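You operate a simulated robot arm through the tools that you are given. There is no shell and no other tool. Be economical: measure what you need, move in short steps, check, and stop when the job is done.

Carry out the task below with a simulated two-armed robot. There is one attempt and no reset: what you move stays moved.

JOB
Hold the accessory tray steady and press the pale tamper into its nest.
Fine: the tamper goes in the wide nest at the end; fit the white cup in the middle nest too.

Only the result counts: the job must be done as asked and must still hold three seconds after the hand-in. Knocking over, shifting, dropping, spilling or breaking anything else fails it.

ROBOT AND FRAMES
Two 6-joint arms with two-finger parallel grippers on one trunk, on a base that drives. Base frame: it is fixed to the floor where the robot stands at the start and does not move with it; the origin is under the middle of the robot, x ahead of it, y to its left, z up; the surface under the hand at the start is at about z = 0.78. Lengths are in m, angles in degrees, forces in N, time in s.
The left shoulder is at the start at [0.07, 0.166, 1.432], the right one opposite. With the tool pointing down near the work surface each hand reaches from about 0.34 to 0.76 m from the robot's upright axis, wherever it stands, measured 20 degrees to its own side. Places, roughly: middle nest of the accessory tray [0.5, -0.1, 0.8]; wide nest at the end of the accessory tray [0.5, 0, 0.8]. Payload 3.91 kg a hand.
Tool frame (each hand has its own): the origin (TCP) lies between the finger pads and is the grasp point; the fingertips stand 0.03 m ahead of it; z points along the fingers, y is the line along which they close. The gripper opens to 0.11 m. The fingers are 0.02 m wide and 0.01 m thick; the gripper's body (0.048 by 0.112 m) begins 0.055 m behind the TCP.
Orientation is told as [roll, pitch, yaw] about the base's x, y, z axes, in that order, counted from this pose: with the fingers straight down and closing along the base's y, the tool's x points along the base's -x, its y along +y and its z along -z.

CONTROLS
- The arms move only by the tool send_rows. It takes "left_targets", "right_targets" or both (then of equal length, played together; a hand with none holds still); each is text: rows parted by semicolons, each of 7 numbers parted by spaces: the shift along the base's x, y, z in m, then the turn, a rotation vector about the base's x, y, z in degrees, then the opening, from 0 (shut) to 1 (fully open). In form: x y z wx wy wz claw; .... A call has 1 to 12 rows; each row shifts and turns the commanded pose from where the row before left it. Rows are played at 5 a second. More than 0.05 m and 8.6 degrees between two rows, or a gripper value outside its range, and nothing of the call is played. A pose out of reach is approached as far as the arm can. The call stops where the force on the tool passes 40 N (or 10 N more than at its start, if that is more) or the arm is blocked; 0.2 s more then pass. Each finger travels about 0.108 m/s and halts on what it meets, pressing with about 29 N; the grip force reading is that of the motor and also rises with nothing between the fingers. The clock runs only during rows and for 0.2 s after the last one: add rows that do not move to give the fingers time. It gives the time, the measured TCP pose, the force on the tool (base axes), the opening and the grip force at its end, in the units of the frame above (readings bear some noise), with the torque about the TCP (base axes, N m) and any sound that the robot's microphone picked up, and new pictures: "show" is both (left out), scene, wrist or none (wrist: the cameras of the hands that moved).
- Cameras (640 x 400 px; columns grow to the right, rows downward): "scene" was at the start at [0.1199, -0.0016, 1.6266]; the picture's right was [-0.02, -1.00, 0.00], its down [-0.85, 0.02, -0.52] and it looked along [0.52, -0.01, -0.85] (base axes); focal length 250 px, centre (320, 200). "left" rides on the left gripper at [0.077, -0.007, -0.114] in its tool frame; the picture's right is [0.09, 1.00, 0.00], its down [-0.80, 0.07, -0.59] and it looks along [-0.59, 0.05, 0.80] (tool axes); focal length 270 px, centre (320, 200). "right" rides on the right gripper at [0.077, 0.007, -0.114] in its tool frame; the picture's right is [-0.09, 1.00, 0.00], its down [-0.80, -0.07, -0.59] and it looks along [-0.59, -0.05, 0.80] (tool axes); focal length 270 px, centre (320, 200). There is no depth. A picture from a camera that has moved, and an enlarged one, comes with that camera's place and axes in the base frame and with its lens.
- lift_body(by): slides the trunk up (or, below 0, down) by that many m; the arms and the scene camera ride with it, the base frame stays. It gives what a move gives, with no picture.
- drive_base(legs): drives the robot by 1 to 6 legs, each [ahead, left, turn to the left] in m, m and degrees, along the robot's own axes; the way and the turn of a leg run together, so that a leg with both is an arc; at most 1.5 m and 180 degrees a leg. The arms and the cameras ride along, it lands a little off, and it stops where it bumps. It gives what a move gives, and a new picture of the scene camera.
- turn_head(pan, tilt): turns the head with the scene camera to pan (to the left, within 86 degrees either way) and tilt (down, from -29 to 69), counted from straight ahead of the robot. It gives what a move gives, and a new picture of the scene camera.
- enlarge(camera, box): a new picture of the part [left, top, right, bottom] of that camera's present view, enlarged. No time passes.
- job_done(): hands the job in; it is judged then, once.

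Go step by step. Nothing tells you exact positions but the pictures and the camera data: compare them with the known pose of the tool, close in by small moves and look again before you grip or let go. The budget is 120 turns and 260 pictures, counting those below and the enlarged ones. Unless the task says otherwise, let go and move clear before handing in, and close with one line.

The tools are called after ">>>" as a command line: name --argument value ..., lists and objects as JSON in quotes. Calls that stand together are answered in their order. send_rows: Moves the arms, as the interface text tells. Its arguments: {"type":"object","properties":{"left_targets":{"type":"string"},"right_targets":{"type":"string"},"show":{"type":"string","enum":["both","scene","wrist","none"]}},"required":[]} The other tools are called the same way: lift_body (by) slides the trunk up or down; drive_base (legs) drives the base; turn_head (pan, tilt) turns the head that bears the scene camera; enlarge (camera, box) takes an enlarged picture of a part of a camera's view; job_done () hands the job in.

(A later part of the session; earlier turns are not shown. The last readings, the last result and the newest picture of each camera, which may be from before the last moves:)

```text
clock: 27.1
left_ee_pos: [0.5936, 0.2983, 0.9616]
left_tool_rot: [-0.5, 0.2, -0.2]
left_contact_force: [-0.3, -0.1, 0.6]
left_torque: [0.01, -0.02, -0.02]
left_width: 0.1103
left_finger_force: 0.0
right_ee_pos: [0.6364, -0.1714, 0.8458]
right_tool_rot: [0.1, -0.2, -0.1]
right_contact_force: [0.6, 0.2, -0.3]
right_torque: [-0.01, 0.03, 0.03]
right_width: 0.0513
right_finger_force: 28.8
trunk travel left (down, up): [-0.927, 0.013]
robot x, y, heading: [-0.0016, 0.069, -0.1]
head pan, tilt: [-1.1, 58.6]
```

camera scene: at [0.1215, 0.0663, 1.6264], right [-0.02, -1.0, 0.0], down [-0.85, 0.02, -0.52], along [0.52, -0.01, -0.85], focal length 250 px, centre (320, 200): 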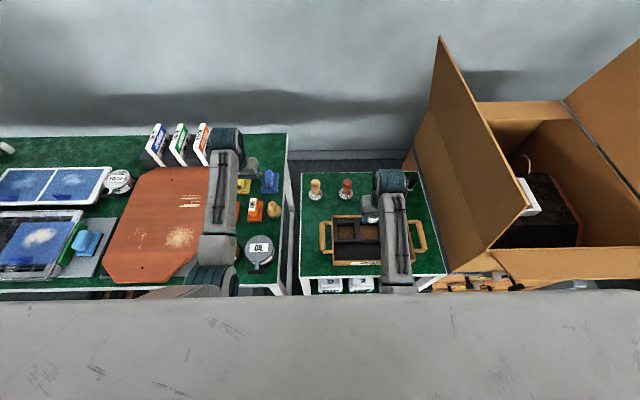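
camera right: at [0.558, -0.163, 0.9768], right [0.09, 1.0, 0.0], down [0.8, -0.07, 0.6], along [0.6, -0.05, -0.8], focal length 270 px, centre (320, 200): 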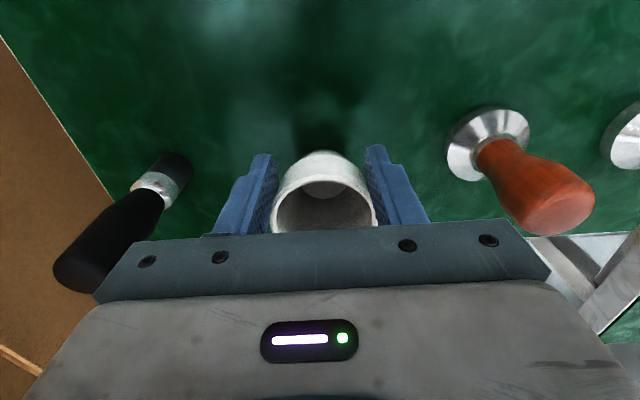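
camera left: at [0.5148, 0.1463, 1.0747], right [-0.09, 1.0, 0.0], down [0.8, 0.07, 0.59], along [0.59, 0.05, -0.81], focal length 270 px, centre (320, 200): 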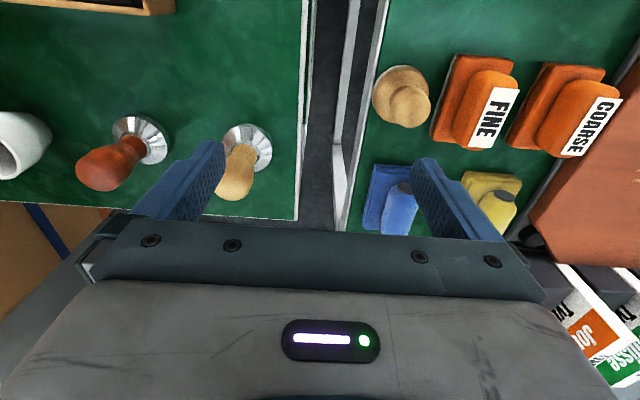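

>>> send_rows --right_targets "0 0 -0.003 0 0 0 0.42; 0 0 -0.003 0 0 0 0.42; 0 0 -0.002 0 0 0 0.42; 0 0 0 0 0 0 0.42" --show "wrist"

```text
clock: 28.1
left_ee_pos: [0.5891, 0.3006, 0.9646]
left_tool_rot: [-0.4, -0.1, -0.3]
left_contact_force: [-0.1, 0.3, -0.1]
left_torque: [-0.04, -0.02, -0.03]
left_width: 0.1101
left_finger_force: 0.1
right_ee_pos: [0.6357, -0.1715, 0.8429]
right_tool_rot: [-0.2, -0.9, -0.2]
right_contact_force: [2.3, -3.5, 37.7]
right_torque: [-0.24, -0.58, -0.03]
right_width: 0.0513
right_finger_force: 29.5
trunk travel left (down, up): [-0.927, 0.013]
robot x, y, heading: [0.0025, 0.0703, 0.0]
head pan, tilt: [-1.1, 58.6]
camera right: at [0.5561, -0.1632, 0.9569], right [0.09, 1.0, 0.0], down [0.79, -0.07, 0.61], along [0.6, -0.05, -0.8], focal length 270 px, centre (320, 200)
```

right: 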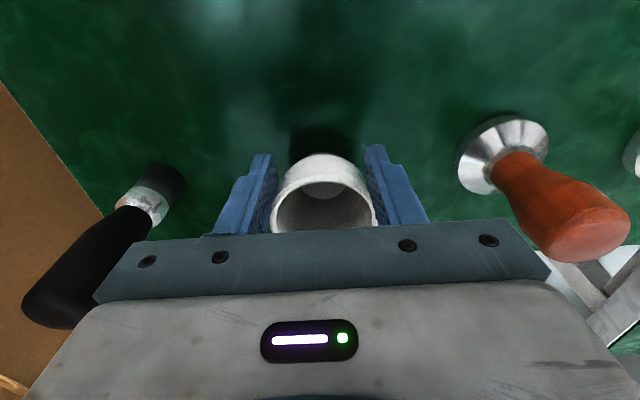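

Firm contact at z≈0.843. I'll relieve the pressure slightly and open.

>>> send_rows --right_targets "0 0 0.002 0 0 0 0.44; 0 0 0 0 0 0 0.48; 0 0 0 0 0 0 0.52; 0 0 0 0 0 0 0.6; 0 0 0 0 0 0 0.8; 0 0 0 0 0 0 1; 0 0 0 0 0 0 1" --show "wrist"

```text
clock: 29.7
left_ee_pos: [0.593, 0.2993, 0.9618]
left_tool_rot: [-0.4, 0.0, -0.1]
left_contact_force: [-0.4, 0.2, 0.7]
left_torque: [0.03, 0.02, 0.01]
left_width: 0.1101
left_finger_force: 0.0
right_ee_pos: [0.6349, -0.1714, 0.8391]
right_tool_rot: [0.0, -0.1, -0.1]
right_contact_force: [-0.8, 0.2, -0.2]
right_torque: [-0.01, -0.03, -0.03]
right_width: 0.11
right_finger_force: 0.0
trunk travel left (down, up): [-0.927, 0.013]
robot x, y, heading: [-0.0031, 0.0669, -0.2]
head pan, tilt: [-1.1, 58.6]
camera right: at [0.5574, -0.1636, 0.9537], right [0.09, 1.0, 0.0], down [0.8, -0.07, 0.6], along [0.6, -0.05, -0.8], focal length 270 px, centre (320, 200)
```

right: 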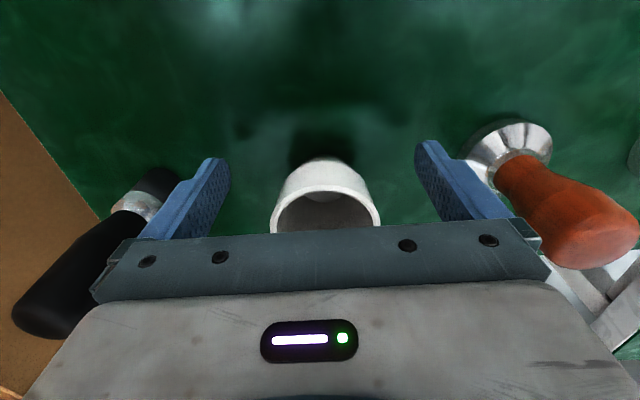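

The cup stands upright on the table. I'll rise straight up to re-measure it.

>>> send_rows --right_targets "0 0 0.02 0 0 0 1; 0 0 0.03 0 0 0 1; 0 0 0.03 0 0 0 1; 0 0 0.03 0 0 0 1; 0 0 0.027 0 0 0 1; 0 0 0 0 0 0 1; 0 0 0 0 0 0 1" --show "none"

>>> enlarge --camera "right" --box '[220, 60, 420, 185]'

>>> enlarge --camera "scene" --box '[290, 160, 430, 290]'

```text
clock: 31.3
left_ee_pos: [0.5921, 0.2992, 0.9621]
left_tool_rot: [-0.4, 0.1, -0.2]
left_contact_force: [-0.4, -1.1, 0.5]
left_torque: [0.0, 0.0, 0.0]
left_width: 0.1103
left_finger_force: 0.0
right_ee_pos: [0.6348, -0.172, 0.9752]
right_tool_rot: [0.1, -0.1, -0.1]
right_contact_force: [0.6, 0.1, 0.8]
right_torque: [0.0, -0.03, -0.01]
right_width: 0.1096
right_finger_force: 0.0
trunk travel left (down, up): [-0.927, 0.013]
robot x, y, heading: [-0.0003, 0.0689, 0.1]
head pan, tilt: [-1.1, 58.6]
```

```text
3.20 times, centred on (320, 122) of right
camera zoom: at [0.5574, -0.1643, 1.0902], right [0.09, 1.0, 0.0], down [0.8, -0.07, 0.6], along [0.6, -0.05, -0.8], focal length 865 px, centre (320, 448)
```

zoom: 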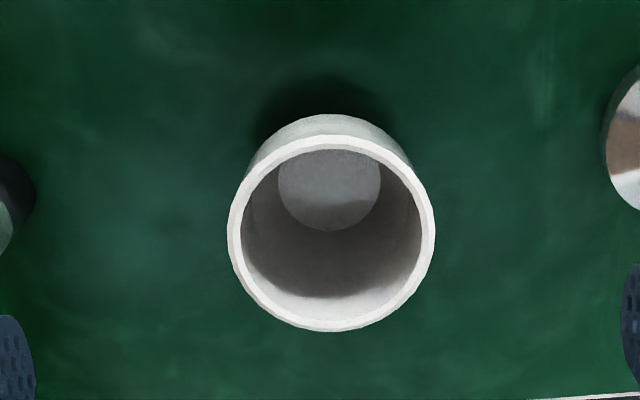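

```text
3.08 times, centred on (360, 225) of scene
camera zoom: at [0.1198, 0.0667, 1.6266], right [-0.02, -1.0, 0.0], down [-0.85, 0.02, -0.52], along [0.52, -0.01, -0.85], focal length 770 px, centre (197, 123)
```

zoom: 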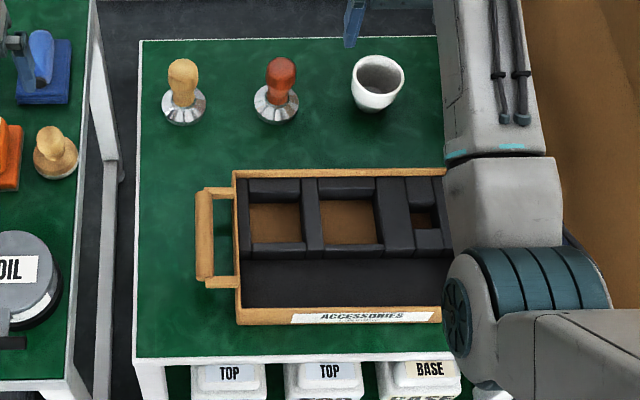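

The cup is upright with its centre at (0.660, -0.168) and rim at z≈0.852. The tray slid about 7 mm forward, and I'll allow for that. I'll regrasp the cup properly centred and shallow, so the fingertips stay above the foam.

>>> send_rows --right_targets "0.0125 0.0015 -0.02 0 0 0 1; 0.0125 0.0015 -0.025 0 0 0 1; 0 0 -0.025 0 0 0 1; 0 0 -0.02 0 0 0 1; 0 0 -0.018 0 0 0 1; 0 0 0 0 0 0 1; 0 0 0 0 0 0 1" --show "wrist"

```text
clock: 32.9
left_ee_pos: [0.5922, 0.2986, 0.9617]
left_tool_rot: [-0.4, 0.2, -0.2]
left_contact_force: [-0.2, -0.5, 1.1]
left_torque: [-0.02, 0.03, 0.01]
left_width: 0.1099
left_finger_force: 0.1
right_ee_pos: [0.6617, -0.1678, 0.8675]
right_tool_rot: [0.1, -0.2, -0.1]
right_contact_force: [0.5, 0.5, -0.4]
right_torque: [0.0, -0.01, 0.01]
right_width: 0.1102
right_finger_force: 0.2
trunk travel left (down, up): [-0.927, 0.013]
robot x, y, heading: [0.0016, 0.0669, -0.1]
head pan, tilt: [-1.1, 58.6]
camera right: at [0.5827, -0.1593, 0.9823], right [0.09, 1.0, 0.0], down [0.8, -0.07, 0.6], along [0.6, -0.05, -0.8], focal length 270 px, centre (320, 200)
```

right: 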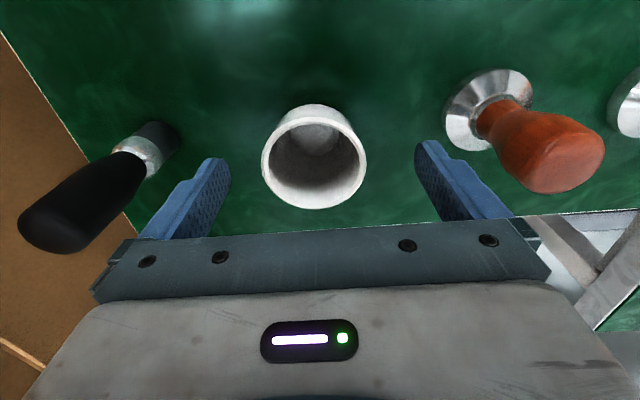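

The cup centre is within 3 mm of the TCP. I'll make a small correction and close.

>>> send_rows --right_targets "-0.003 -0.001 -0.003 0 0 0 0.9; 0 0 0 0 0 0 0.75; 0 0 0 0 0 0 0.62; 0 0 0 0 0 0 0.56; 0 0 0 0 0 0 0.5; 0 0 0 0 0 0 0.45; 0 0 0 0 0 0 0.45" --show "wrist"

```text
clock: 34.5
left_ee_pos: [0.5929, 0.2983, 0.9616]
left_tool_rot: [-0.3, 0.2, -0.2]
left_contact_force: [-0.7, -0.8, -0.2]
left_torque: [-0.03, 0.0, -0.01]
left_width: 0.1102
left_finger_force: 0.1
right_ee_pos: [0.6602, -0.1665, 0.8639]
right_tool_rot: [0.1, -0.2, -0.2]
right_contact_force: [-0.1, -0.3, 0.6]
right_torque: [0.01, -0.05, 0.01]
right_width: 0.0629
right_finger_force: 28.6
trunk travel left (down, up): [-0.927, 0.013]
robot x, y, heading: [-0.0015, 0.0691, 0.1]
head pan, tilt: [-1.1, 58.6]
camera right: at [0.5803, -0.1605, 0.9795], right [0.09, 1.0, 0.0], down [0.8, -0.07, 0.6], along [0.6, -0.05, -0.8], focal length 270 px, centre (320, 200)
```

right: 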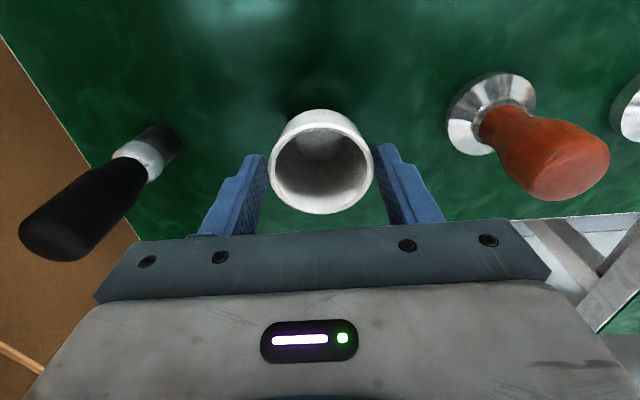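

Good grip now at 63 mm, the rim diameter, and centred. I'll lift and carry it over the middle nest.

>>> send_rows --right_targets "0 0 0.01 0 0 0 0.45; 0 0 0.025 0 0 0 0.45; 0 0 0.03 0 0 0 0.45; 0 0 0.025 0 0 0 0.45; -0.02 0.005 0 0 0 0 0.45; -0.03 0.008 0 0 0 0 0.45; -0.03 0.009 0 0 0 0 0.45; -0.03 0.009 0 0 0 0 0.45; -0.03 0.009 0 0 0 0 0.45; -0.03 0.009 0 0 0 0 0.45; -0.008 0 0 0 0 0 0.45; 0 0 0 0 0 0 0.45" --show "wrist"

>>> enlarge --camera "right" --box '[240, 30, 480, 180]'

>>> enlarge --camera "scene" --box '[310, 200, 410, 270]'

```text
clock: 37.1
left_ee_pos: [0.5935, 0.2983, 0.962]
left_tool_rot: [-0.3, 0.3, -0.1]
left_contact_force: [0.0, -0.4, 0.2]
left_torque: [-0.04, 0.0, -0.01]
left_width: 0.1098
left_finger_force: 0.0
right_ee_pos: [0.4815, -0.1203, 0.9544]
right_tool_rot: [0.0, -0.1, -0.1]
right_contact_force: [0.1, 0.5, -0.2]
right_torque: [-0.03, 0.01, -0.01]
right_width: 0.063
right_finger_force: 29.3
trunk travel left (down, up): [-0.927, 0.013]
robot x, y, heading: [0.0002, 0.0679, -0.3]
head pan, tilt: [-1.1, 58.6]
camera right: at [0.4025, -0.1124, 1.0704], right [0.09, 1.0, 0.0], down [0.8, -0.07, 0.6], along [0.59, -0.05, -0.8], focal length 270 px, centre (320, 200)
```

right: 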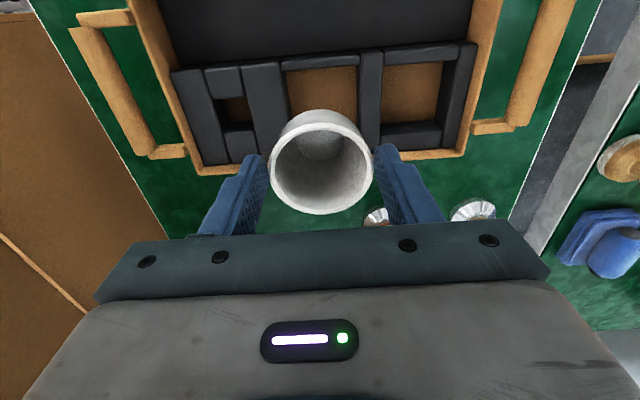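

```text
2.67 times, centred on (360, 105) of right
camera zoom: at [0.4025, -0.1124, 1.0704], right [0.09, 1.0, 0.0], down [0.8, -0.07, 0.6], along [0.59, -0.05, -0.8], focal length 721 px, centre (213, 453)
```

zoom: 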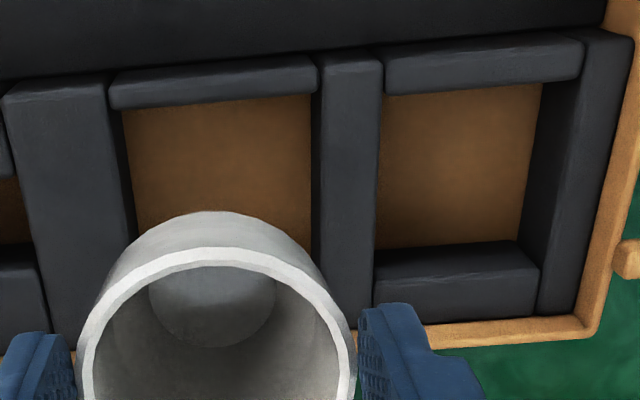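

```text
5.71 times, centred on (360, 235) of scene
camera zoom: at [0.1203, 0.0664, 1.6266], right [-0.02, -1.0, 0.0], down [-0.85, 0.02, -0.52], along [0.52, -0.01, -0.85], focal length 1431 px, centre (91, 0)
```

zoom: 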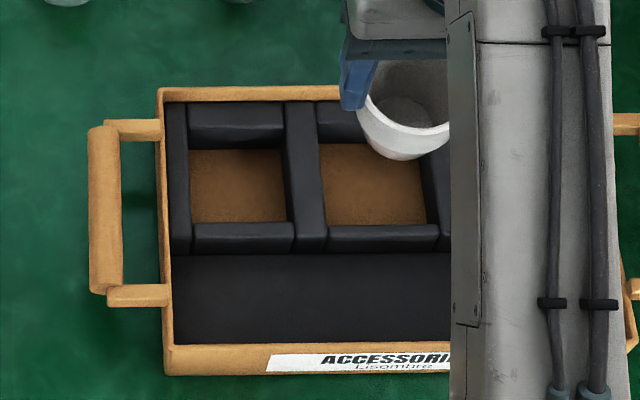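

The nest spans x 0.446–0.514 and is centred at y -0.117. The cup is about 4 mm too far forward, so I'll correct that and lower it in stages.

>>> send_rows --right_targets "-0.004 0 -0.01 0 0 0 0.45; 0 0 -0.015 0 0 0 0.45; 0 0 -0.01 0 0 0 0.45; 0 0 -0.008 0 0 0 0.45; 0 0 -0.006 0 0 0 0.45; 0 0 -0.005 0 0 0 0.45; 0 0 0 0 0 0 0.45" --show "both"

>>> enlarge --camera "scene" --box '[310, 200, 410, 270]'

```text
clock: 38.7
left_ee_pos: [0.5916, 0.2999, 0.9622]
left_tool_rot: [-0.5, 0.2, -0.2]
left_contact_force: [-0.2, 0.0, 0.2]
left_torque: [-0.02, 0.03, -0.04]
left_width: 0.1101
left_finger_force: 0.0
right_ee_pos: [0.476, -0.1201, 0.9]
right_tool_rot: [0.2, -0.2, -0.1]
right_contact_force: [0.6, -0.7, -0.2]
right_torque: [-0.02, 0.02, 0.02]
right_width: 0.063
right_finger_force: 28.8
trunk travel left (down, up): [-0.927, 0.013]
robot x, y, heading: [-0.0036, 0.0688, 0.1]
head pan, tilt: [-1.1, 58.6]
camera scene: at [0.1197, 0.0667, 1.6266], right [-0.02, -1.0, 0.0], down [-0.85, 0.02, -0.52], along [0.52, -0.01, -0.85], focal length 250 px, centre (320, 200)
camera right: at [0.3979, -0.113, 1.0158], right [0.09, 1.0, 0.0], down [0.8, -0.07, 0.6], along [0.6, -0.05, -0.8], focal length 270 px, centre (320, 200)
```

scene: 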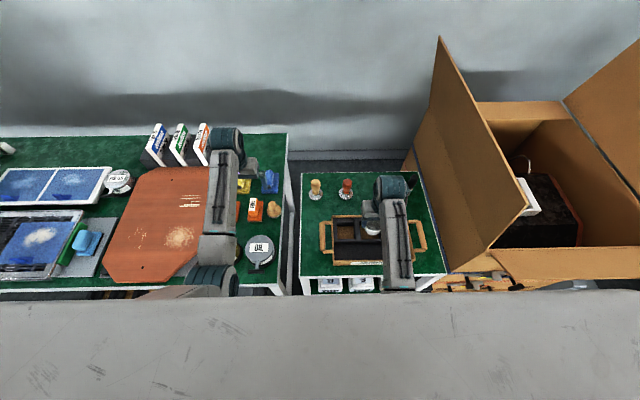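
right: 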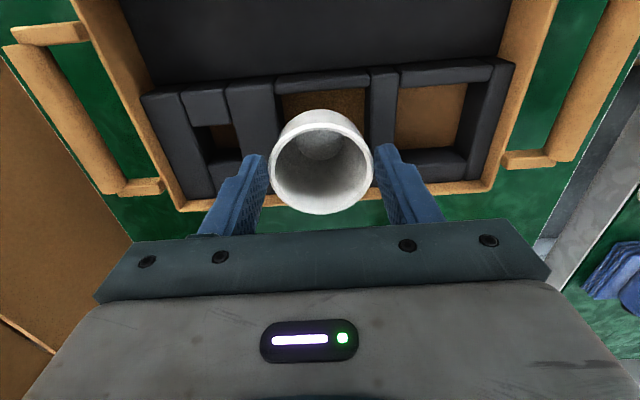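

```text
5.71 times, centred on (360, 235) of scene
camera zoom: at [0.1197, 0.0667, 1.6266], right [-0.02, -1.0, 0.0], down [-0.85, 0.02, -0.52], along [0.52, -0.01, -0.85], focal length 1431 px, centre (91, 0)
```

zoom: 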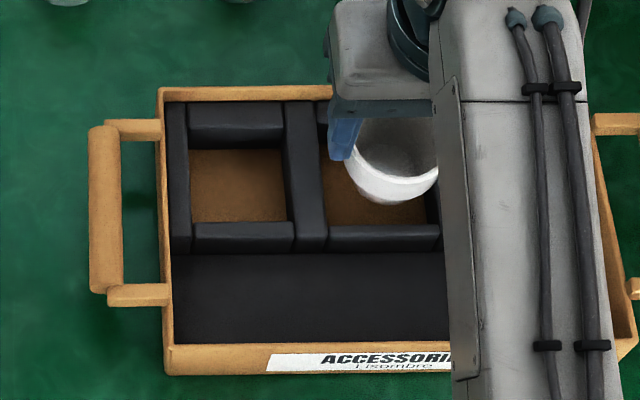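

The cup looks aligned inside the nest outline. I'll keep descending slowly.

>>> send_rows --right_targets "0 0 -0.005 0 0 0 0.45; 0 0 -0.005 0 0 0 0.45; 0 0 -0.004 0 0 0 0.45; 0 0 0 0 0 0 0.45" --show "wrist"

```text
clock: 39.7
left_ee_pos: [0.5937, 0.2984, 0.9623]
left_tool_rot: [-0.4, 0.1, -0.1]
left_contact_force: [-0.4, -0.4, 0.5]
left_torque: [0.0, -0.01, 0.0]
left_width: 0.11
left_finger_force: 0.0
right_ee_pos: [0.4759, -0.1204, 0.8863]
right_tool_rot: [0.2, -0.2, -0.1]
right_contact_force: [-0.9, 1.0, -0.7]
right_torque: [-0.02, -0.01, 0.02]
right_width: 0.0631
right_finger_force: 28.6
trunk travel left (down, up): [-0.927, 0.013]
robot x, y, heading: [-0.0025, 0.0696, 0.2]
head pan, tilt: [-1.1, 58.6]
camera right: at [0.3976, -0.1124, 1.0019], right [0.09, 1.0, 0.0], down [0.8, -0.07, 0.6], along [0.6, -0.05, -0.8], focal length 270 px, centre (320, 200)
```

right: 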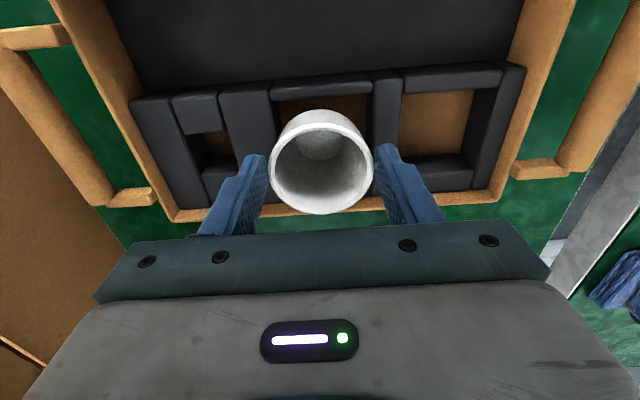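

The cup is well below the foam's top and there is no force. I'll take the last bit down.

>>> send_rows --right_targets "0 0 -0.004 0 0 0 0.45; 0 0 -0.004 0 0 0 0.45; 0 0 -0.003 0 0 0 0.45; 0 0 -0.002 0 0 0 0.45; 0 0 0 0 0 0 0.45" --show "wrist"

```text
clock: 40.9
left_ee_pos: [0.5932, 0.2984, 0.962]
left_tool_rot: [-0.5, 0.2, -0.2]
left_contact_force: [0.1, 0.0, -0.6]
left_torque: [0.0, -0.02, -0.02]
left_width: 0.1106
left_finger_force: 0.0
right_ee_pos: [0.4767, -0.12, 0.8735]
right_tool_rot: [0.1, -0.2, -0.1]
right_contact_force: [0.7, -0.7, -0.6]
right_torque: [0.02, 0.0, -0.01]
right_width: 0.0632
right_finger_force: 28.7
trunk travel left (down, up): [-0.927, 0.013]
robot x, y, heading: [-0.0019, 0.0662, 0.1]
head pan, tilt: [-1.1, 58.6]
camera right: at [0.3979, -0.1123, 0.9887], right [0.09, 1.0, 0.0], down [0.8, -0.07, 0.6], along [0.6, -0.05, -0.8], focal length 270 px, centre (320, 200)
```

right: 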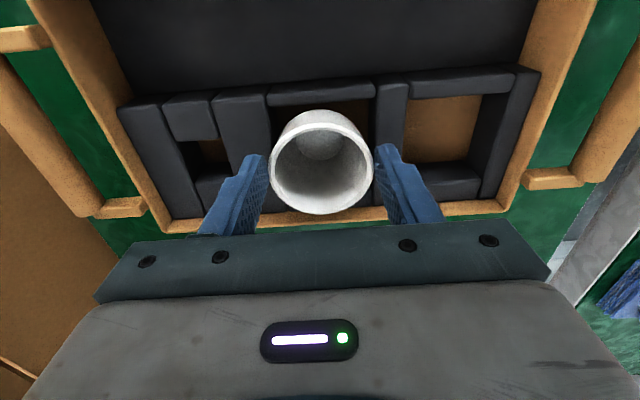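

>>> send_rows --right_targets "0 0 -0.002 0 0 0 0.45; 0 0 -0.002 0 0 0 0.45; 0 0 -0.001 0 0 0 0.45; 0 0 0 0 0 0 0.45" --show "none"

```text
clock: 41.9
left_ee_pos: [0.5925, 0.2982, 0.9614]
left_tool_rot: [-0.5, 0.0, -0.2]
left_contact_force: [-0.3, 0.2, -0.5]
left_torque: [0.0, -0.02, 0.01]
left_width: 0.1098
left_finger_force: 0.0
right_ee_pos: [0.4753, -0.1205, 0.8688]
right_tool_rot: [-0.1, -0.3, -0.1]
right_contact_force: [1.1, -1.5, 6.4]
right_torque: [0.07, -0.08, -0.02]
right_width: 0.0632
right_finger_force: 29.5
trunk travel left (down, up): [-0.927, 0.013]
robot x, y, heading: [-0.0036, 0.0698, 0.0]
head pan, tilt: [-1.1, 58.6]
```

There is light contact of 6 N, so the cup is resting on the nest floor. I'll release and rise.

>>> send_rows --right_targets "0 0 0 0 0 0 0.6; 0 0 0 0 0 0 0.68; 0 0 0 0 0 0 0.75; 0 0 0.01 0 0 0 0.8; 0 0 0.02 0 0 0 0.8; 0 0 0.03 0 0 0 0.8; 0 0 0.03 0 0 0 0.8; 0 0 0 0 0 0 0.8" --show "both"

>>> enlarge --camera "right" --box '[220, 30, 480, 190]'

```text
clock: 43.7
left_ee_pos: [0.5924, 0.2984, 0.9618]
left_tool_rot: [-0.2, 0.2, -0.2]
left_contact_force: [0.3, 0.2, 0.1]
left_torque: [-0.02, -0.04, -0.03]
left_width: 0.11
left_finger_force: 0.1
right_ee_pos: [0.4765, -0.12, 0.9588]
right_tool_rot: [0.2, -0.2, -0.1]
right_contact_force: [-0.1, -0.1, -0.1]
right_torque: [0.02, -0.01, 0.0]
right_width: 0.0882
right_finger_force: 0.1
trunk travel left (down, up): [-0.927, 0.013]
robot x, y, heading: [-0.0031, 0.0676, 0.2]
head pan, tilt: [-1.1, 58.6]
camera scene: at [0.1195, 0.0666, 1.6266], right [-0.02, -1.0, 0.0], down [-0.85, 0.02, -0.52], along [0.52, -0.01, -0.85], focal length 250 px, centre (320, 200)
camera right: at [0.3986, -0.1116, 1.0733], right [0.09, 1.0, 0.0], down [0.8, -0.07, 0.6], along [0.59, -0.05, -0.8], focal length 270 px, centre (320, 200)
```

scene: 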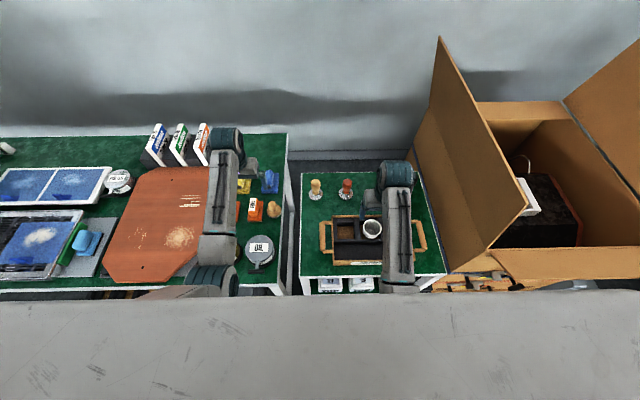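
right: 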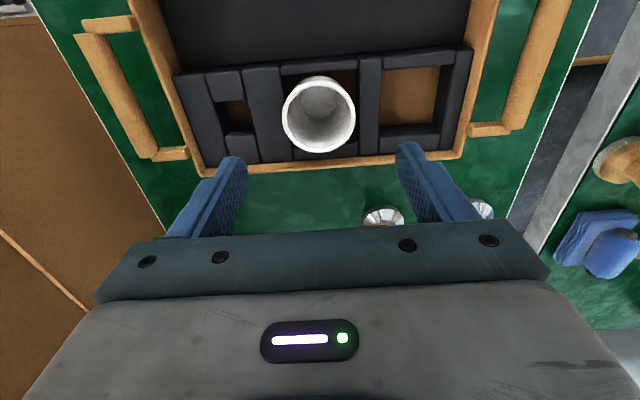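

```text
2.46 times, centred on (350, 110) of right
camera zoom: at [0.3986, -0.1116, 1.0733], right [0.09, 1.0, 0.0], down [0.8, -0.07, 0.6], along [0.59, -0.05, -0.8], focal length 665 px, centre (246, 422)
```

zoom: 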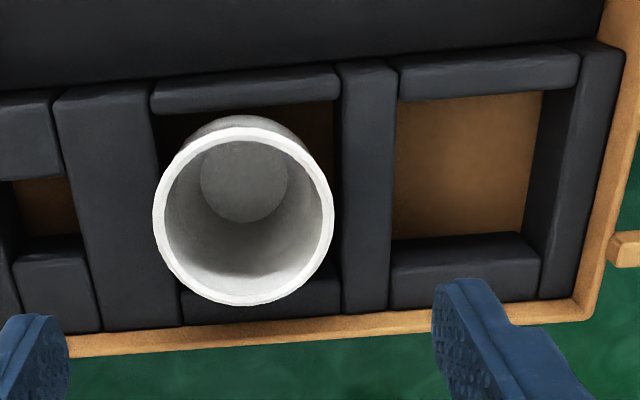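

The cup sits upright in the middle nest. For the tamper I'll drive right to about y=-0.16, so the left hand can reach the tamper and wide nest while the right hand holds the right handle. First I bring the right hand inward to clear the box.

>>> send_rows --right_targets "0 0.015 0 0 0 0 0.8; 0 0.015 0 0 0 0 0.8; 0 0.015 0 0 0 0 0.8; 0 0 0 0 0 0 0.8" --show "none"

>>> drive_base --legs '[[0, -0.12, 0]]'

```text
clock: 44.7
left_ee_pos: [0.5928, 0.2993, 0.9616]
left_tool_rot: [-0.3, 0.2, -0.3]
left_contact_force: [-0.4, 1.2, -0.2]
left_torque: [0.0, -0.01, 0.04]
left_width: 0.1099
left_finger_force: 0.0
right_ee_pos: [0.4778, -0.0937, 0.9553]
right_tool_rot: [-2.1, -0.3, -0.3]
right_contact_force: [0.4, 0.7, -0.2]
right_torque: [-0.01, 0.0, -0.04]
right_width: 0.0881
right_finger_force: 0.0
trunk travel left (down, up): [-0.927, 0.013]
robot x, y, heading: [-0.0007, 0.0677, -0.2]
head pan, tilt: [-1.1, 58.6]
```

```text
clock: 46.0
left_ee_pos: [0.5935, 0.1801, 0.9606]
left_tool_rot: [-0.4, 0.3, -0.3]
left_contact_force: [-0.5, 0.6, 0.3]
left_torque: [-0.02, 0.0, 0.01]
left_width: 0.1098
left_finger_force: 0.1
right_ee_pos: [0.4769, -0.2128, 0.9541]
right_tool_rot: [-2.2, -0.1, -0.4]
right_contact_force: [0.2, 0.5, 0.0]
right_torque: [-0.03, -0.02, -0.05]
right_width: 0.0879
right_finger_force: 0.1
trunk travel left (down, up): [-0.927, 0.013]
robot x, y, heading: [-0.0002, -0.0511, -0.2]
head pan, tilt: [-1.1, 58.6]
camera scene: at [0.1195, -0.0501, 1.6266], right [-0.02, -1.0, 0.0], down [-0.85, 0.02, -0.52], along [0.52, -0.01, -0.85], focal length 250 px, centre (320, 200)
```

scene: 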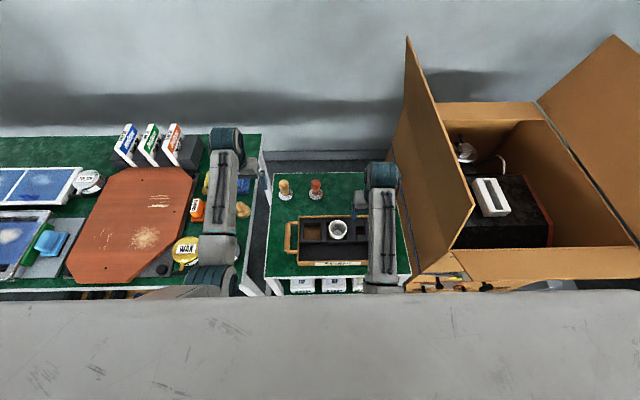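

At this closer range the inward limit is tighter (about 0.16). So I'll pick the tamper from here, then back the base up about 0.13 m so both hands can work on the tray. First, another short drive to the right.

>>> drive_base --legs '[[0, -0.09, 0]]'

>>> send_rows --left_targets "0.01 -0.01 0 0 0 0 1; 0.01 -0.005 0 0 0 0 1; 0 0 0 0 0 0 1" --show "wrist"

```text
clock: 47.1
left_ee_pos: [0.5933, 0.0924, 0.9607]
left_tool_rot: [-0.4, 0.3, -0.3]
left_contact_force: [-0.5, -0.6, -0.4]
left_torque: [0.02, 0.03, 0.02]
left_width: 0.1101
left_finger_force: 0.1
right_ee_pos: [0.4763, -0.3023, 0.9546]
right_tool_rot: [-2.3, -0.2, -0.5]
right_contact_force: [-0.7, 0.8, -0.8]
right_torque: [-0.02, 0.04, -0.03]
right_width: 0.0879
right_finger_force: 0.0
trunk travel left (down, up): [-0.927, 0.013]
robot x, y, heading: [0.002, -0.1434, 0.0]
head pan, tilt: [-1.1, 58.6]
camera scene: at [0.1195, -0.1374, 1.6266], right [-0.02, -1.0, 0.0], down [-0.85, 0.02, -0.52], along [0.52, -0.01, -0.85], focal length 250 px, centre (320, 200)
```

scene: 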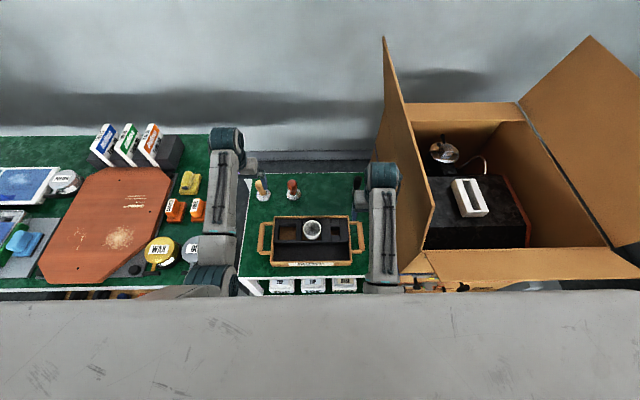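

```text
clock: 47.9
left_ee_pos: [0.6128, 0.0725, 0.9609]
left_tool_rot: [-0.1, 0.2, -0.2]
left_contact_force: [0.5, 0.1, 0.3]
left_torque: [-0.01, 0.0, 0.02]
left_width: 0.1102
left_finger_force: 0.0
right_ee_pos: [0.4752, -0.3078, 0.9539]
right_tool_rot: [-2.3, -0.2, -0.4]
right_contact_force: [0.4, 0.3, 0.1]
right_torque: [0.02, 0.02, -0.04]
right_width: 0.0881
right_finger_force: 0.0
trunk travel left (down, up): [-0.927, 0.013]
robot x, y, heading: [-0.0006, -0.1388, -0.0]
head pan, tilt: [-1.1, 58.6]
camera left: at [0.5369, 0.0662, 1.0743], right [-0.08, 1.0, 0.0], down [0.8, 0.07, 0.59], along [0.59, 0.05, -0.81], focal length 270 px, centre (320, 200)
```

left: 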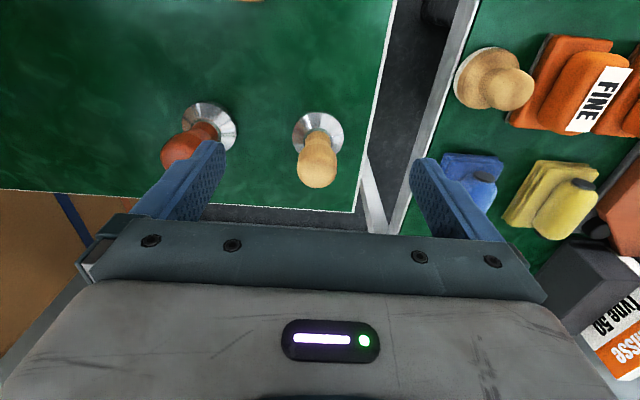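

The pale tamper's base is at about (0.653, 0.0725). I'll cross-check with the scene camera before descending.

>>> enlarge --camera "scene" --box '[230, 165, 380, 295]'

>>> enlarge --camera "left" --box '[240, 80, 400, 210]'

```text
3.08 times, centred on (305, 230) of scene
camera zoom: at [0.1188, -0.1457, 1.6267], right [-0.02, -1.0, 0.0], down [-0.85, 0.02, -0.52], along [0.52, -0.01, -0.85], focal length 770 px, centre (366, 108)
```

zoom: 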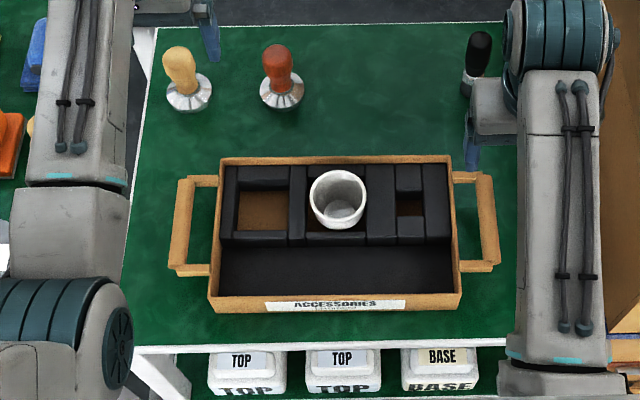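

```text
3.08 times, centred on (320, 145) of left
camera zoom: at [0.5369, 0.0662, 1.0743], right [-0.08, 1.0, 0.0], down [0.8, 0.07, 0.59], along [0.59, 0.05, -0.81], focal length 832 px, centre (320, 369)
```

zoom: 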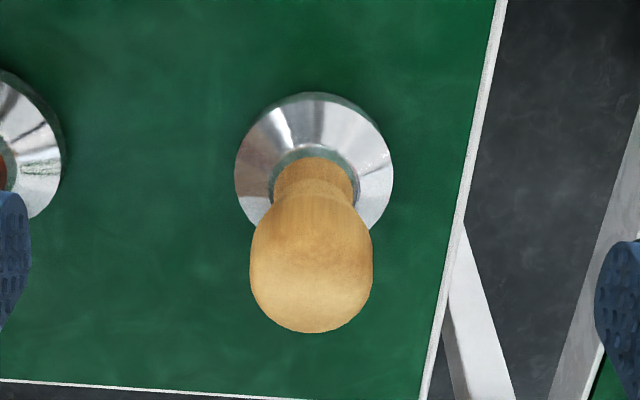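

Both views agree that the tamper axis is at (0.658, 0.074), with the handle bulb centre at z≈0.856 and width about 36 mm. I'll move above it and descend.

>>> send_rows --left_targets "0.02 0.0015 0 0 0 0 0.75; 0.025 0 0 0 0 0 0.75; 0 0 -0.02 0 0 0 0.75; 0 0 -0.02 0 0 0 0.75; 0 0 0 0 0 0 0.75" --show "wrist"

```text
clock: 49.1
left_ee_pos: [0.6564, 0.0777, 0.9218]
left_tool_rot: [-0.3, 0.1, -0.4]
left_contact_force: [0.8, -0.1, -0.5]
left_torque: [0.01, 0.01, -0.03]
left_width: 0.0824
left_finger_force: 0.0
right_ee_pos: [0.477, -0.3072, 0.9535]
right_tool_rot: [-2.2, -0.3, -0.4]
right_contact_force: [0.6, 0.6, 0.7]
right_torque: [0.0, -0.02, 0.04]
right_width: 0.0878
right_finger_force: 0.1
trunk travel left (down, up): [-0.927, 0.013]
robot x, y, heading: [-0.0019, -0.1387, -0.2]
head pan, tilt: [-1.1, 58.6]
camera left: at [0.5807, 0.0714, 1.0351], right [-0.08, 1.0, 0.0], down [0.8, 0.07, 0.59], along [0.59, 0.05, -0.81], focal length 270 px, centre (320, 200)
```

left: 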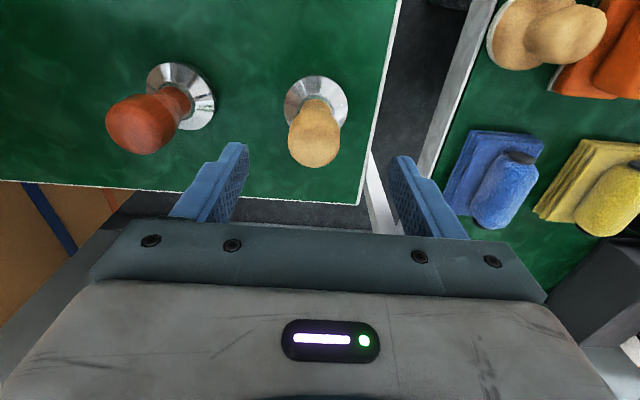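

The handle is centred in x, and I need 4 mm less in y. I'll descend to z=0.862.

>>> send_rows --left_targets "0.001 -0.004 -0.015 0 0 0 0.75; 0 0 -0.02 0 0 0 0.75; 0 0 -0.015 0 0 0 0.75; 0 0 -0.01 0 0 0 0.75; 0 0 0 0 0 0 0.75" --show "wrist"

```text
clock: 50.3
left_ee_pos: [0.6579, 0.0711, 0.8617]
left_tool_rot: [-0.3, 0.1, -0.2]
left_contact_force: [1.3, 0.0, -0.8]
left_torque: [0.01, -0.04, -0.02]
left_width: 0.0824
left_finger_force: 0.1
right_ee_pos: [0.4766, -0.3065, 0.9535]
right_tool_rot: [-2.3, -0.2, -0.4]
right_contact_force: [0.5, -0.1, -0.2]
right_torque: [-0.04, -0.02, 0.01]
right_width: 0.0879
right_finger_force: 0.1
trunk travel left (down, up): [-0.927, 0.013]
robot x, y, heading: [0.0015, -0.1415, 0.1]
head pan, tilt: [-1.1, 58.6]
camera left: at [0.5816, 0.0665, 0.9748], right [-0.08, 1.0, 0.0], down [0.8, 0.07, 0.59], along [0.59, 0.05, -0.81], focal length 270 px, centre (320, 200)
```

left: 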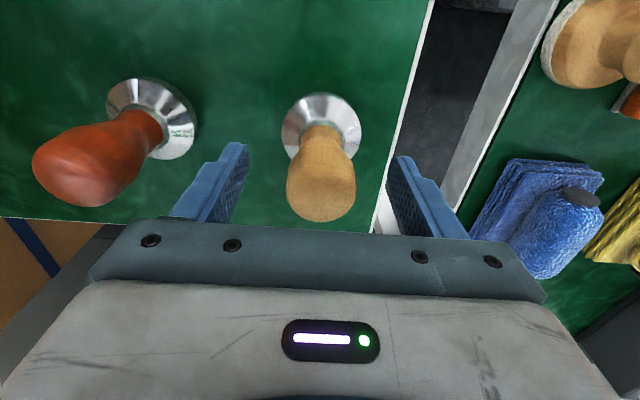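

The handle is centred between the fingers. Closing.

>>> send_rows --left_targets "0 0 0 0 0 0 0.55; 0 0 0 0 0 0 0.42; 0 0 0 0 0 0 0.34; 0 0 0 0 0 0 0.26; 0 0 0 0 0 0 0.2; 0 0 0 0 0 0 0.2; 0 0 0 0 0 0 0.2" --show "wrist"

```text
clock: 51.9
left_ee_pos: [0.658, 0.0718, 0.8613]
left_tool_rot: [-0.2, 0.2, -0.3]
left_contact_force: [0.6, 0.6, 0.4]
left_torque: [0.0, -0.08, 0.01]
left_width: 0.0369
left_finger_force: 29.3
right_ee_pos: [0.4759, -0.3062, 0.9541]
right_tool_rot: [-2.2, -0.2, -0.4]
right_contact_force: [0.2, -0.2, -0.4]
right_torque: [0.03, -0.03, 0.0]
right_width: 0.0879
right_finger_force: 0.1
trunk travel left (down, up): [-0.927, 0.013]
robot x, y, heading: [-0.0006, -0.1423, 0.2]
head pan, tilt: [-1.1, 58.6]
camera left: at [0.5816, 0.0666, 0.975], right [-0.08, 1.0, 0.0], down [0.8, 0.07, 0.59], along [0.59, 0.05, -0.81], focal length 270 px, centre (320, 200)
```

left: 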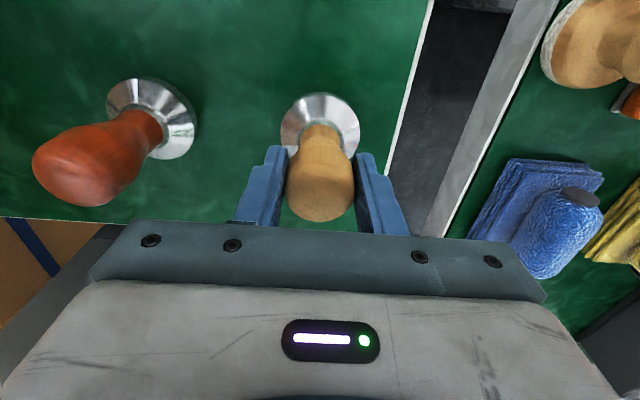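

The tamper is firmly held at 37 mm. I'll lift it clear and back the base up about 0.15 m.

>>> send_rows --left_targets "0 0 0.01 0 0 0 0.2; 0 0 0.025 0 0 0 0.2; 0 0 0.03 0 0 0 0.2; 0 0 0.03 0 0 0 0.2; 0 0 0.03 0 0 0 0.2; 0 0 0 0 0 0 0.2" --show "none"

>>> drive_base --legs '[[-0.15, -0.015, 0]]'

>>> enlarge --camera "scene" --box '[220, 120, 400, 260]'

```text
clock: 53.3
left_ee_pos: [0.6588, 0.0738, 0.9869]
left_tool_rot: [-0.3, 0.2, -0.3]
left_contact_force: [-0.1, -0.7, -2.4]
left_torque: [0.05, 0.01, 0.01]
left_width: 0.0372
left_finger_force: 29.1
right_ee_pos: [0.4757, -0.3065, 0.9542]
right_tool_rot: [-2.3, -0.1, -0.5]
right_contact_force: [0.6, -0.4, 0.4]
right_torque: [-0.03, -0.01, 0.02]
right_width: 0.0883
right_finger_force: 0.1
trunk travel left (down, up): [-0.927, 0.013]
robot x, y, heading: [-0.0016, -0.1423, -0.1]
head pan, tilt: [-1.1, 58.6]
```

```text
clock: 54.6
left_ee_pos: [0.5136, 0.0571, 0.9852]
left_tool_rot: [-0.3, 0.3, -0.3]
left_contact_force: [-0.7, -0.5, -3.6]
left_torque: [0.0, -0.01, 0.04]
left_width: 0.0369
left_finger_force: 28.4
right_ee_pos: [0.331, -0.3216, 0.9525]
right_tool_rot: [-2.3, 0.0, -0.5]
right_contact_force: [0.8, 0.0, -0.4]
right_torque: [0.0, 0.04, 0.0]
right_width: 0.0881
right_finger_force: 0.2
trunk travel left (down, up): [-0.927, 0.013]
robot x, y, heading: [-0.1493, -0.1544, -0.1]
head pan, tilt: [-1.1, 58.6]
camera scene: at [-0.024, -0.1579, 1.6262], right [-0.02, -1.0, 0.0], down [-0.85, 0.02, -0.52], along [0.52, -0.01, -0.85], focal length 250 px, centre (320, 200)
```

scene: 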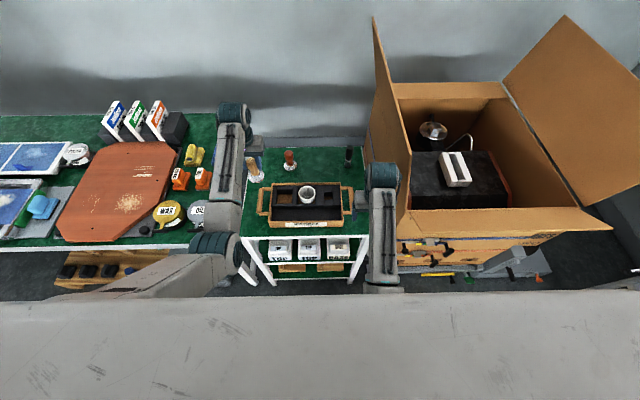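

```text
2.86 times, centred on (310, 190) of scene
camera zoom: at [-0.024, -0.1579, 1.6262], right [-0.02, -1.0, 0.0], down [-0.85, 0.02, -0.52], along [0.52, -0.01, -0.85], focal length 715 px, centre (349, 229)
```

zoom: 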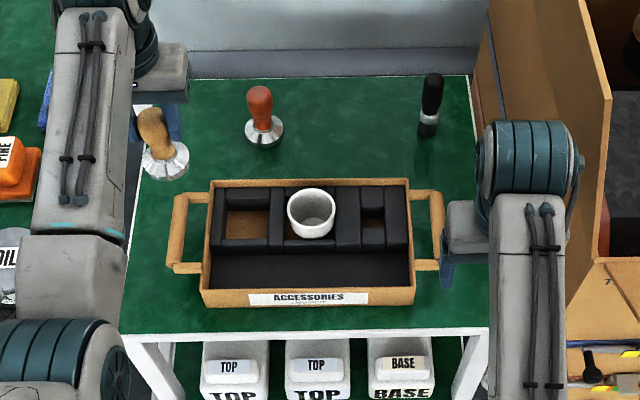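

I'll bring the right hand over the right handle (about (0.447, -0.279)) with the tool levelled, and look.

>>> send_rows --right_targets "0.02 0.005 0 1.1 0 0.2 0.8; 0.025 0.005 0 1.2 0 0.3 0.8; 0.025 0.01 0 0 0 0 0.8; 0.025 0.01 0 0 0 0 0.8; 0 0 0 0 0 0 0.8" --left_targets "0 0 0 0 0 0 0.2; 0 0 0 0 0 0 0.2; 0 0 0 0 0 0 0.2; 0 0 0 0 0 0 0.2; 0 0 0 0 0 0 0.2" --show "wrist"

```text
clock: 55.8
left_ee_pos: [0.5117, 0.056, 0.9864]
left_tool_rot: [-0.3, 0.1, -0.3]
left_contact_force: [0.8, 0.4, -3.4]
left_torque: [-0.01, 0.01, 0.0]
left_width: 0.0369
left_finger_force: 29.3
right_ee_pos: [0.4244, -0.2941, 0.951]
right_tool_rot: [-0.3, 0.0, -0.1]
right_contact_force: [0.0, 0.2, 0.7]
right_torque: [0.02, 0.0, -0.03]
right_width: 0.0879
right_finger_force: 0.0
trunk travel left (down, up): [-0.927, 0.013]
robot x, y, heading: [-0.1505, -0.1535, -0.1]
head pan, tilt: [-1.1, 58.6]
camera right: at [0.346, -0.2855, 1.0672], right [0.09, 1.0, 0.0], down [0.8, -0.07, 0.59], along [0.59, -0.06, -0.8], focal length 270 px, centre (320, 200)
camera left: at [0.4358, 0.0509, 1.0999], right [-0.08, 1.0, 0.0], down [0.8, 0.07, 0.59], along [0.59, 0.04, -0.81], focal length 270 px, centre (320, 200)
```

right: 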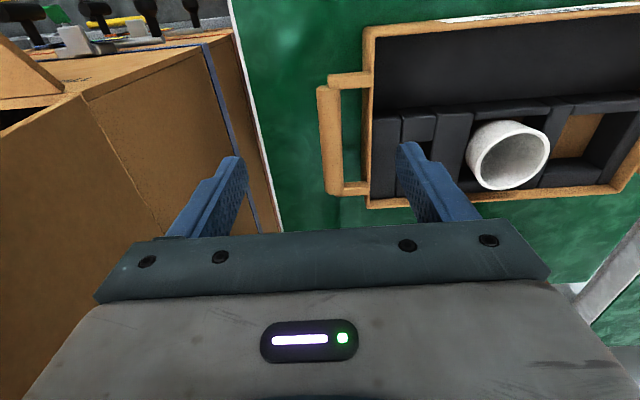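
left: 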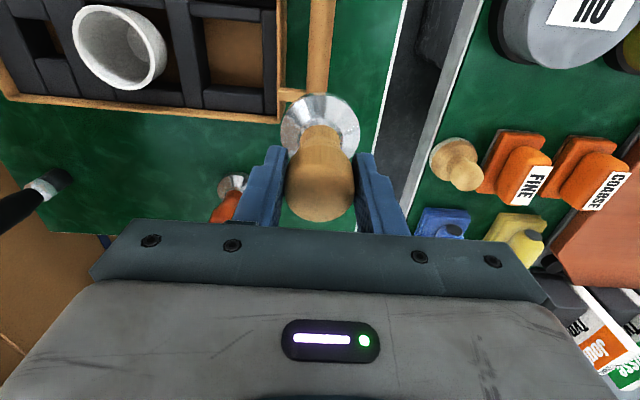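

The right handle bar is at about (0.443, -0.284), with a gap of roughly 24 mm to the tray wall. I'll set the fingers to about 38 mm, move over the bar, and descend partway.

>>> send_rows --right_targets "0.01 0.005 0 0.3 0 0 0.6; 0.008 0.005 0 0 0 0 0.45; 0 0 -0.02 0 0 0 0.36; 0 0 -0.02 0 0 0 0.36; 0 0 0 0 0 0 0.36; 0 0 0 0 0 0 0.36" --show "wrist"

>>> enlarge --camera "right" --box '[220, 60, 420, 220]'

```text
clock: 57.2
left_ee_pos: [0.5096, 0.0566, 0.9865]
left_tool_rot: [-0.3, 0.2, -0.3]
left_contact_force: [-0.3, -0.6, -3.1]
left_torque: [0.01, 0.01, 0.02]
left_width: 0.0369
left_finger_force: 29.1
right_ee_pos: [0.4419, -0.2806, 0.9146]
right_tool_rot: [0.3, -0.1, 0.1]
right_contact_force: [0.3, -0.5, -0.1]
right_torque: [0.0, 0.03, 0.0]
right_width: 0.0395
right_finger_force: 0.1
trunk travel left (down, up): [-0.927, 0.013]
robot x, y, heading: [-0.1518, -0.157, -0.1]
head pan, tilt: [-1.1, 58.6]
camera right: at [0.364, -0.2741, 1.0299], right [0.09, 1.0, 0.01], down [0.8, -0.07, 0.6], along [0.59, -0.05, -0.8], focal length 270 px, centre (320, 200)
```

right: 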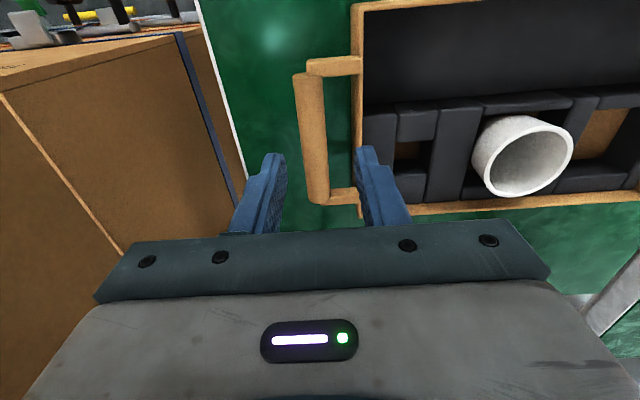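

```text
2.50 times, centred on (320, 140) of right
camera zoom: at [0.364, -0.2741, 1.0299], right [0.09, 1.0, 0.01], down [0.8, -0.07, 0.6], along [0.59, -0.05, -0.8], focal length 676 px, centre (320, 350)
```

zoom: 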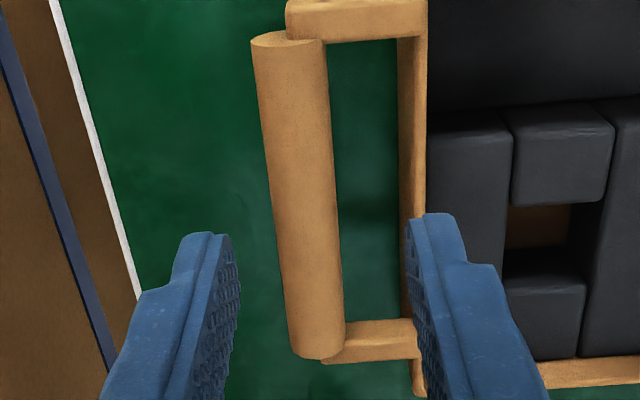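

The bar centre is at y≈-0.287. I'll shift 6.5 mm outward, narrow to about 33 mm, descend a bit more, and look again.

>>> send_rows --right_targets "0.003 -0.0065 0 -0.3 0 0 0.31; 0 0 -0.015 0 0 0 0.31; 0 0 -0.012 0 0 0 0.31; 0 0 0 0 0 0 0.31" --show "none"

>>> enlarge --camera "right" --box '[220, 60, 420, 220]'

```text
clock: 58.2
left_ee_pos: [0.5115, 0.0567, 0.9861]
left_tool_rot: [-0.2, 0.3, -0.4]
left_contact_force: [0.2, 0.3, -3.5]
left_torque: [0.0, 0.01, -0.04]
left_width: 0.037
left_finger_force: 29.0
right_ee_pos: [0.4435, -0.2877, 0.8874]
right_tool_rot: [0.1, -0.2, 0.0]
right_contact_force: [0.9, -0.3, 0.1]
right_torque: [0.01, 0.02, 0.0]
right_width: 0.0342
right_finger_force: 0.1
trunk travel left (down, up): [-0.927, 0.013]
robot x, y, heading: [-0.148, -0.1572, -0.6]
head pan, tilt: [-1.1, 58.6]
```

```text
2.50 times, centred on (320, 140) of right
camera zoom: at [0.3657, -0.2807, 1.0024], right [0.09, 1.0, 0.0], down [0.8, -0.07, 0.6], along [0.59, -0.05, -0.8], focal length 676 px, centre (320, 350)
```

zoom: 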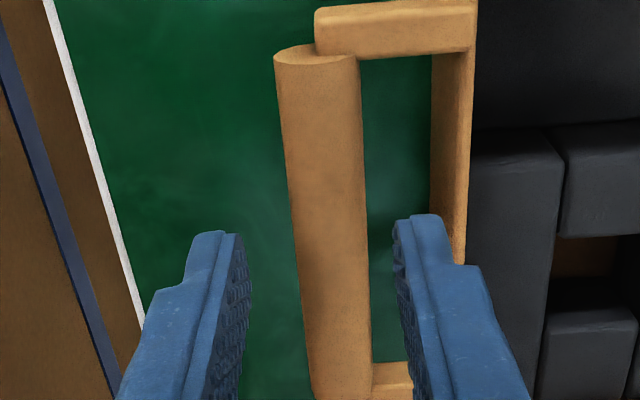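

The bar is centred between the tips. I'll descend to straddle it, then close gently.

>>> send_rows --right_targets "0 0.0015 -0.012 0 0 0 0.31; 0 0 -0.012 0 0 0 0.31; 0 0 -0.012 0 0 0 0.31; 0 0 -0.012 0 0 0 0.31; 0 0 0 0 0 0 0.31" --show "wrist"

```text
clock: 59.4
left_ee_pos: [0.5102, 0.0567, 0.9873]
left_tool_rot: [-0.3, 0.2, -0.3]
left_contact_force: [-0.9, -0.6, -3.4]
left_torque: [0.02, 0.02, 0.0]
left_width: 0.037
left_finger_force: 29.1
right_ee_pos: [0.4448, -0.2871, 0.8376]
right_tool_rot: [0.0, -0.2, -0.1]
right_contact_force: [0.0, -0.1, -0.6]
right_torque: [0.0, 0.01, -0.01]
right_width: 0.0342
right_finger_force: 0.0
trunk travel left (down, up): [-0.927, 0.013]
robot x, y, heading: [-0.1484, -0.1528, -0.3]
head pan, tilt: [-1.1, 58.6]
camera right: at [0.3664, -0.2798, 0.9543], right [0.09, 1.0, 0.0], down [0.8, -0.07, 0.6], along [0.59, -0.05, -0.8], focal length 270 px, centre (320, 200)
```

right: 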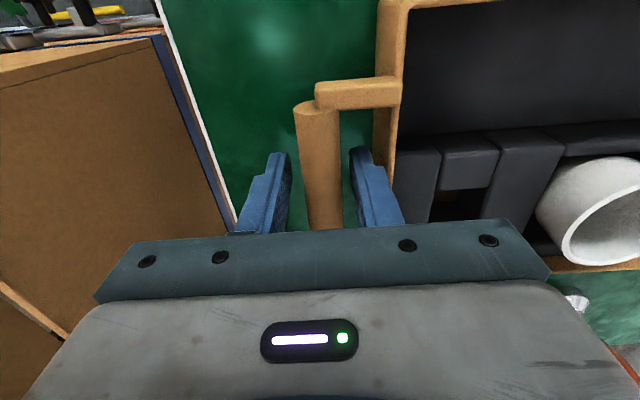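

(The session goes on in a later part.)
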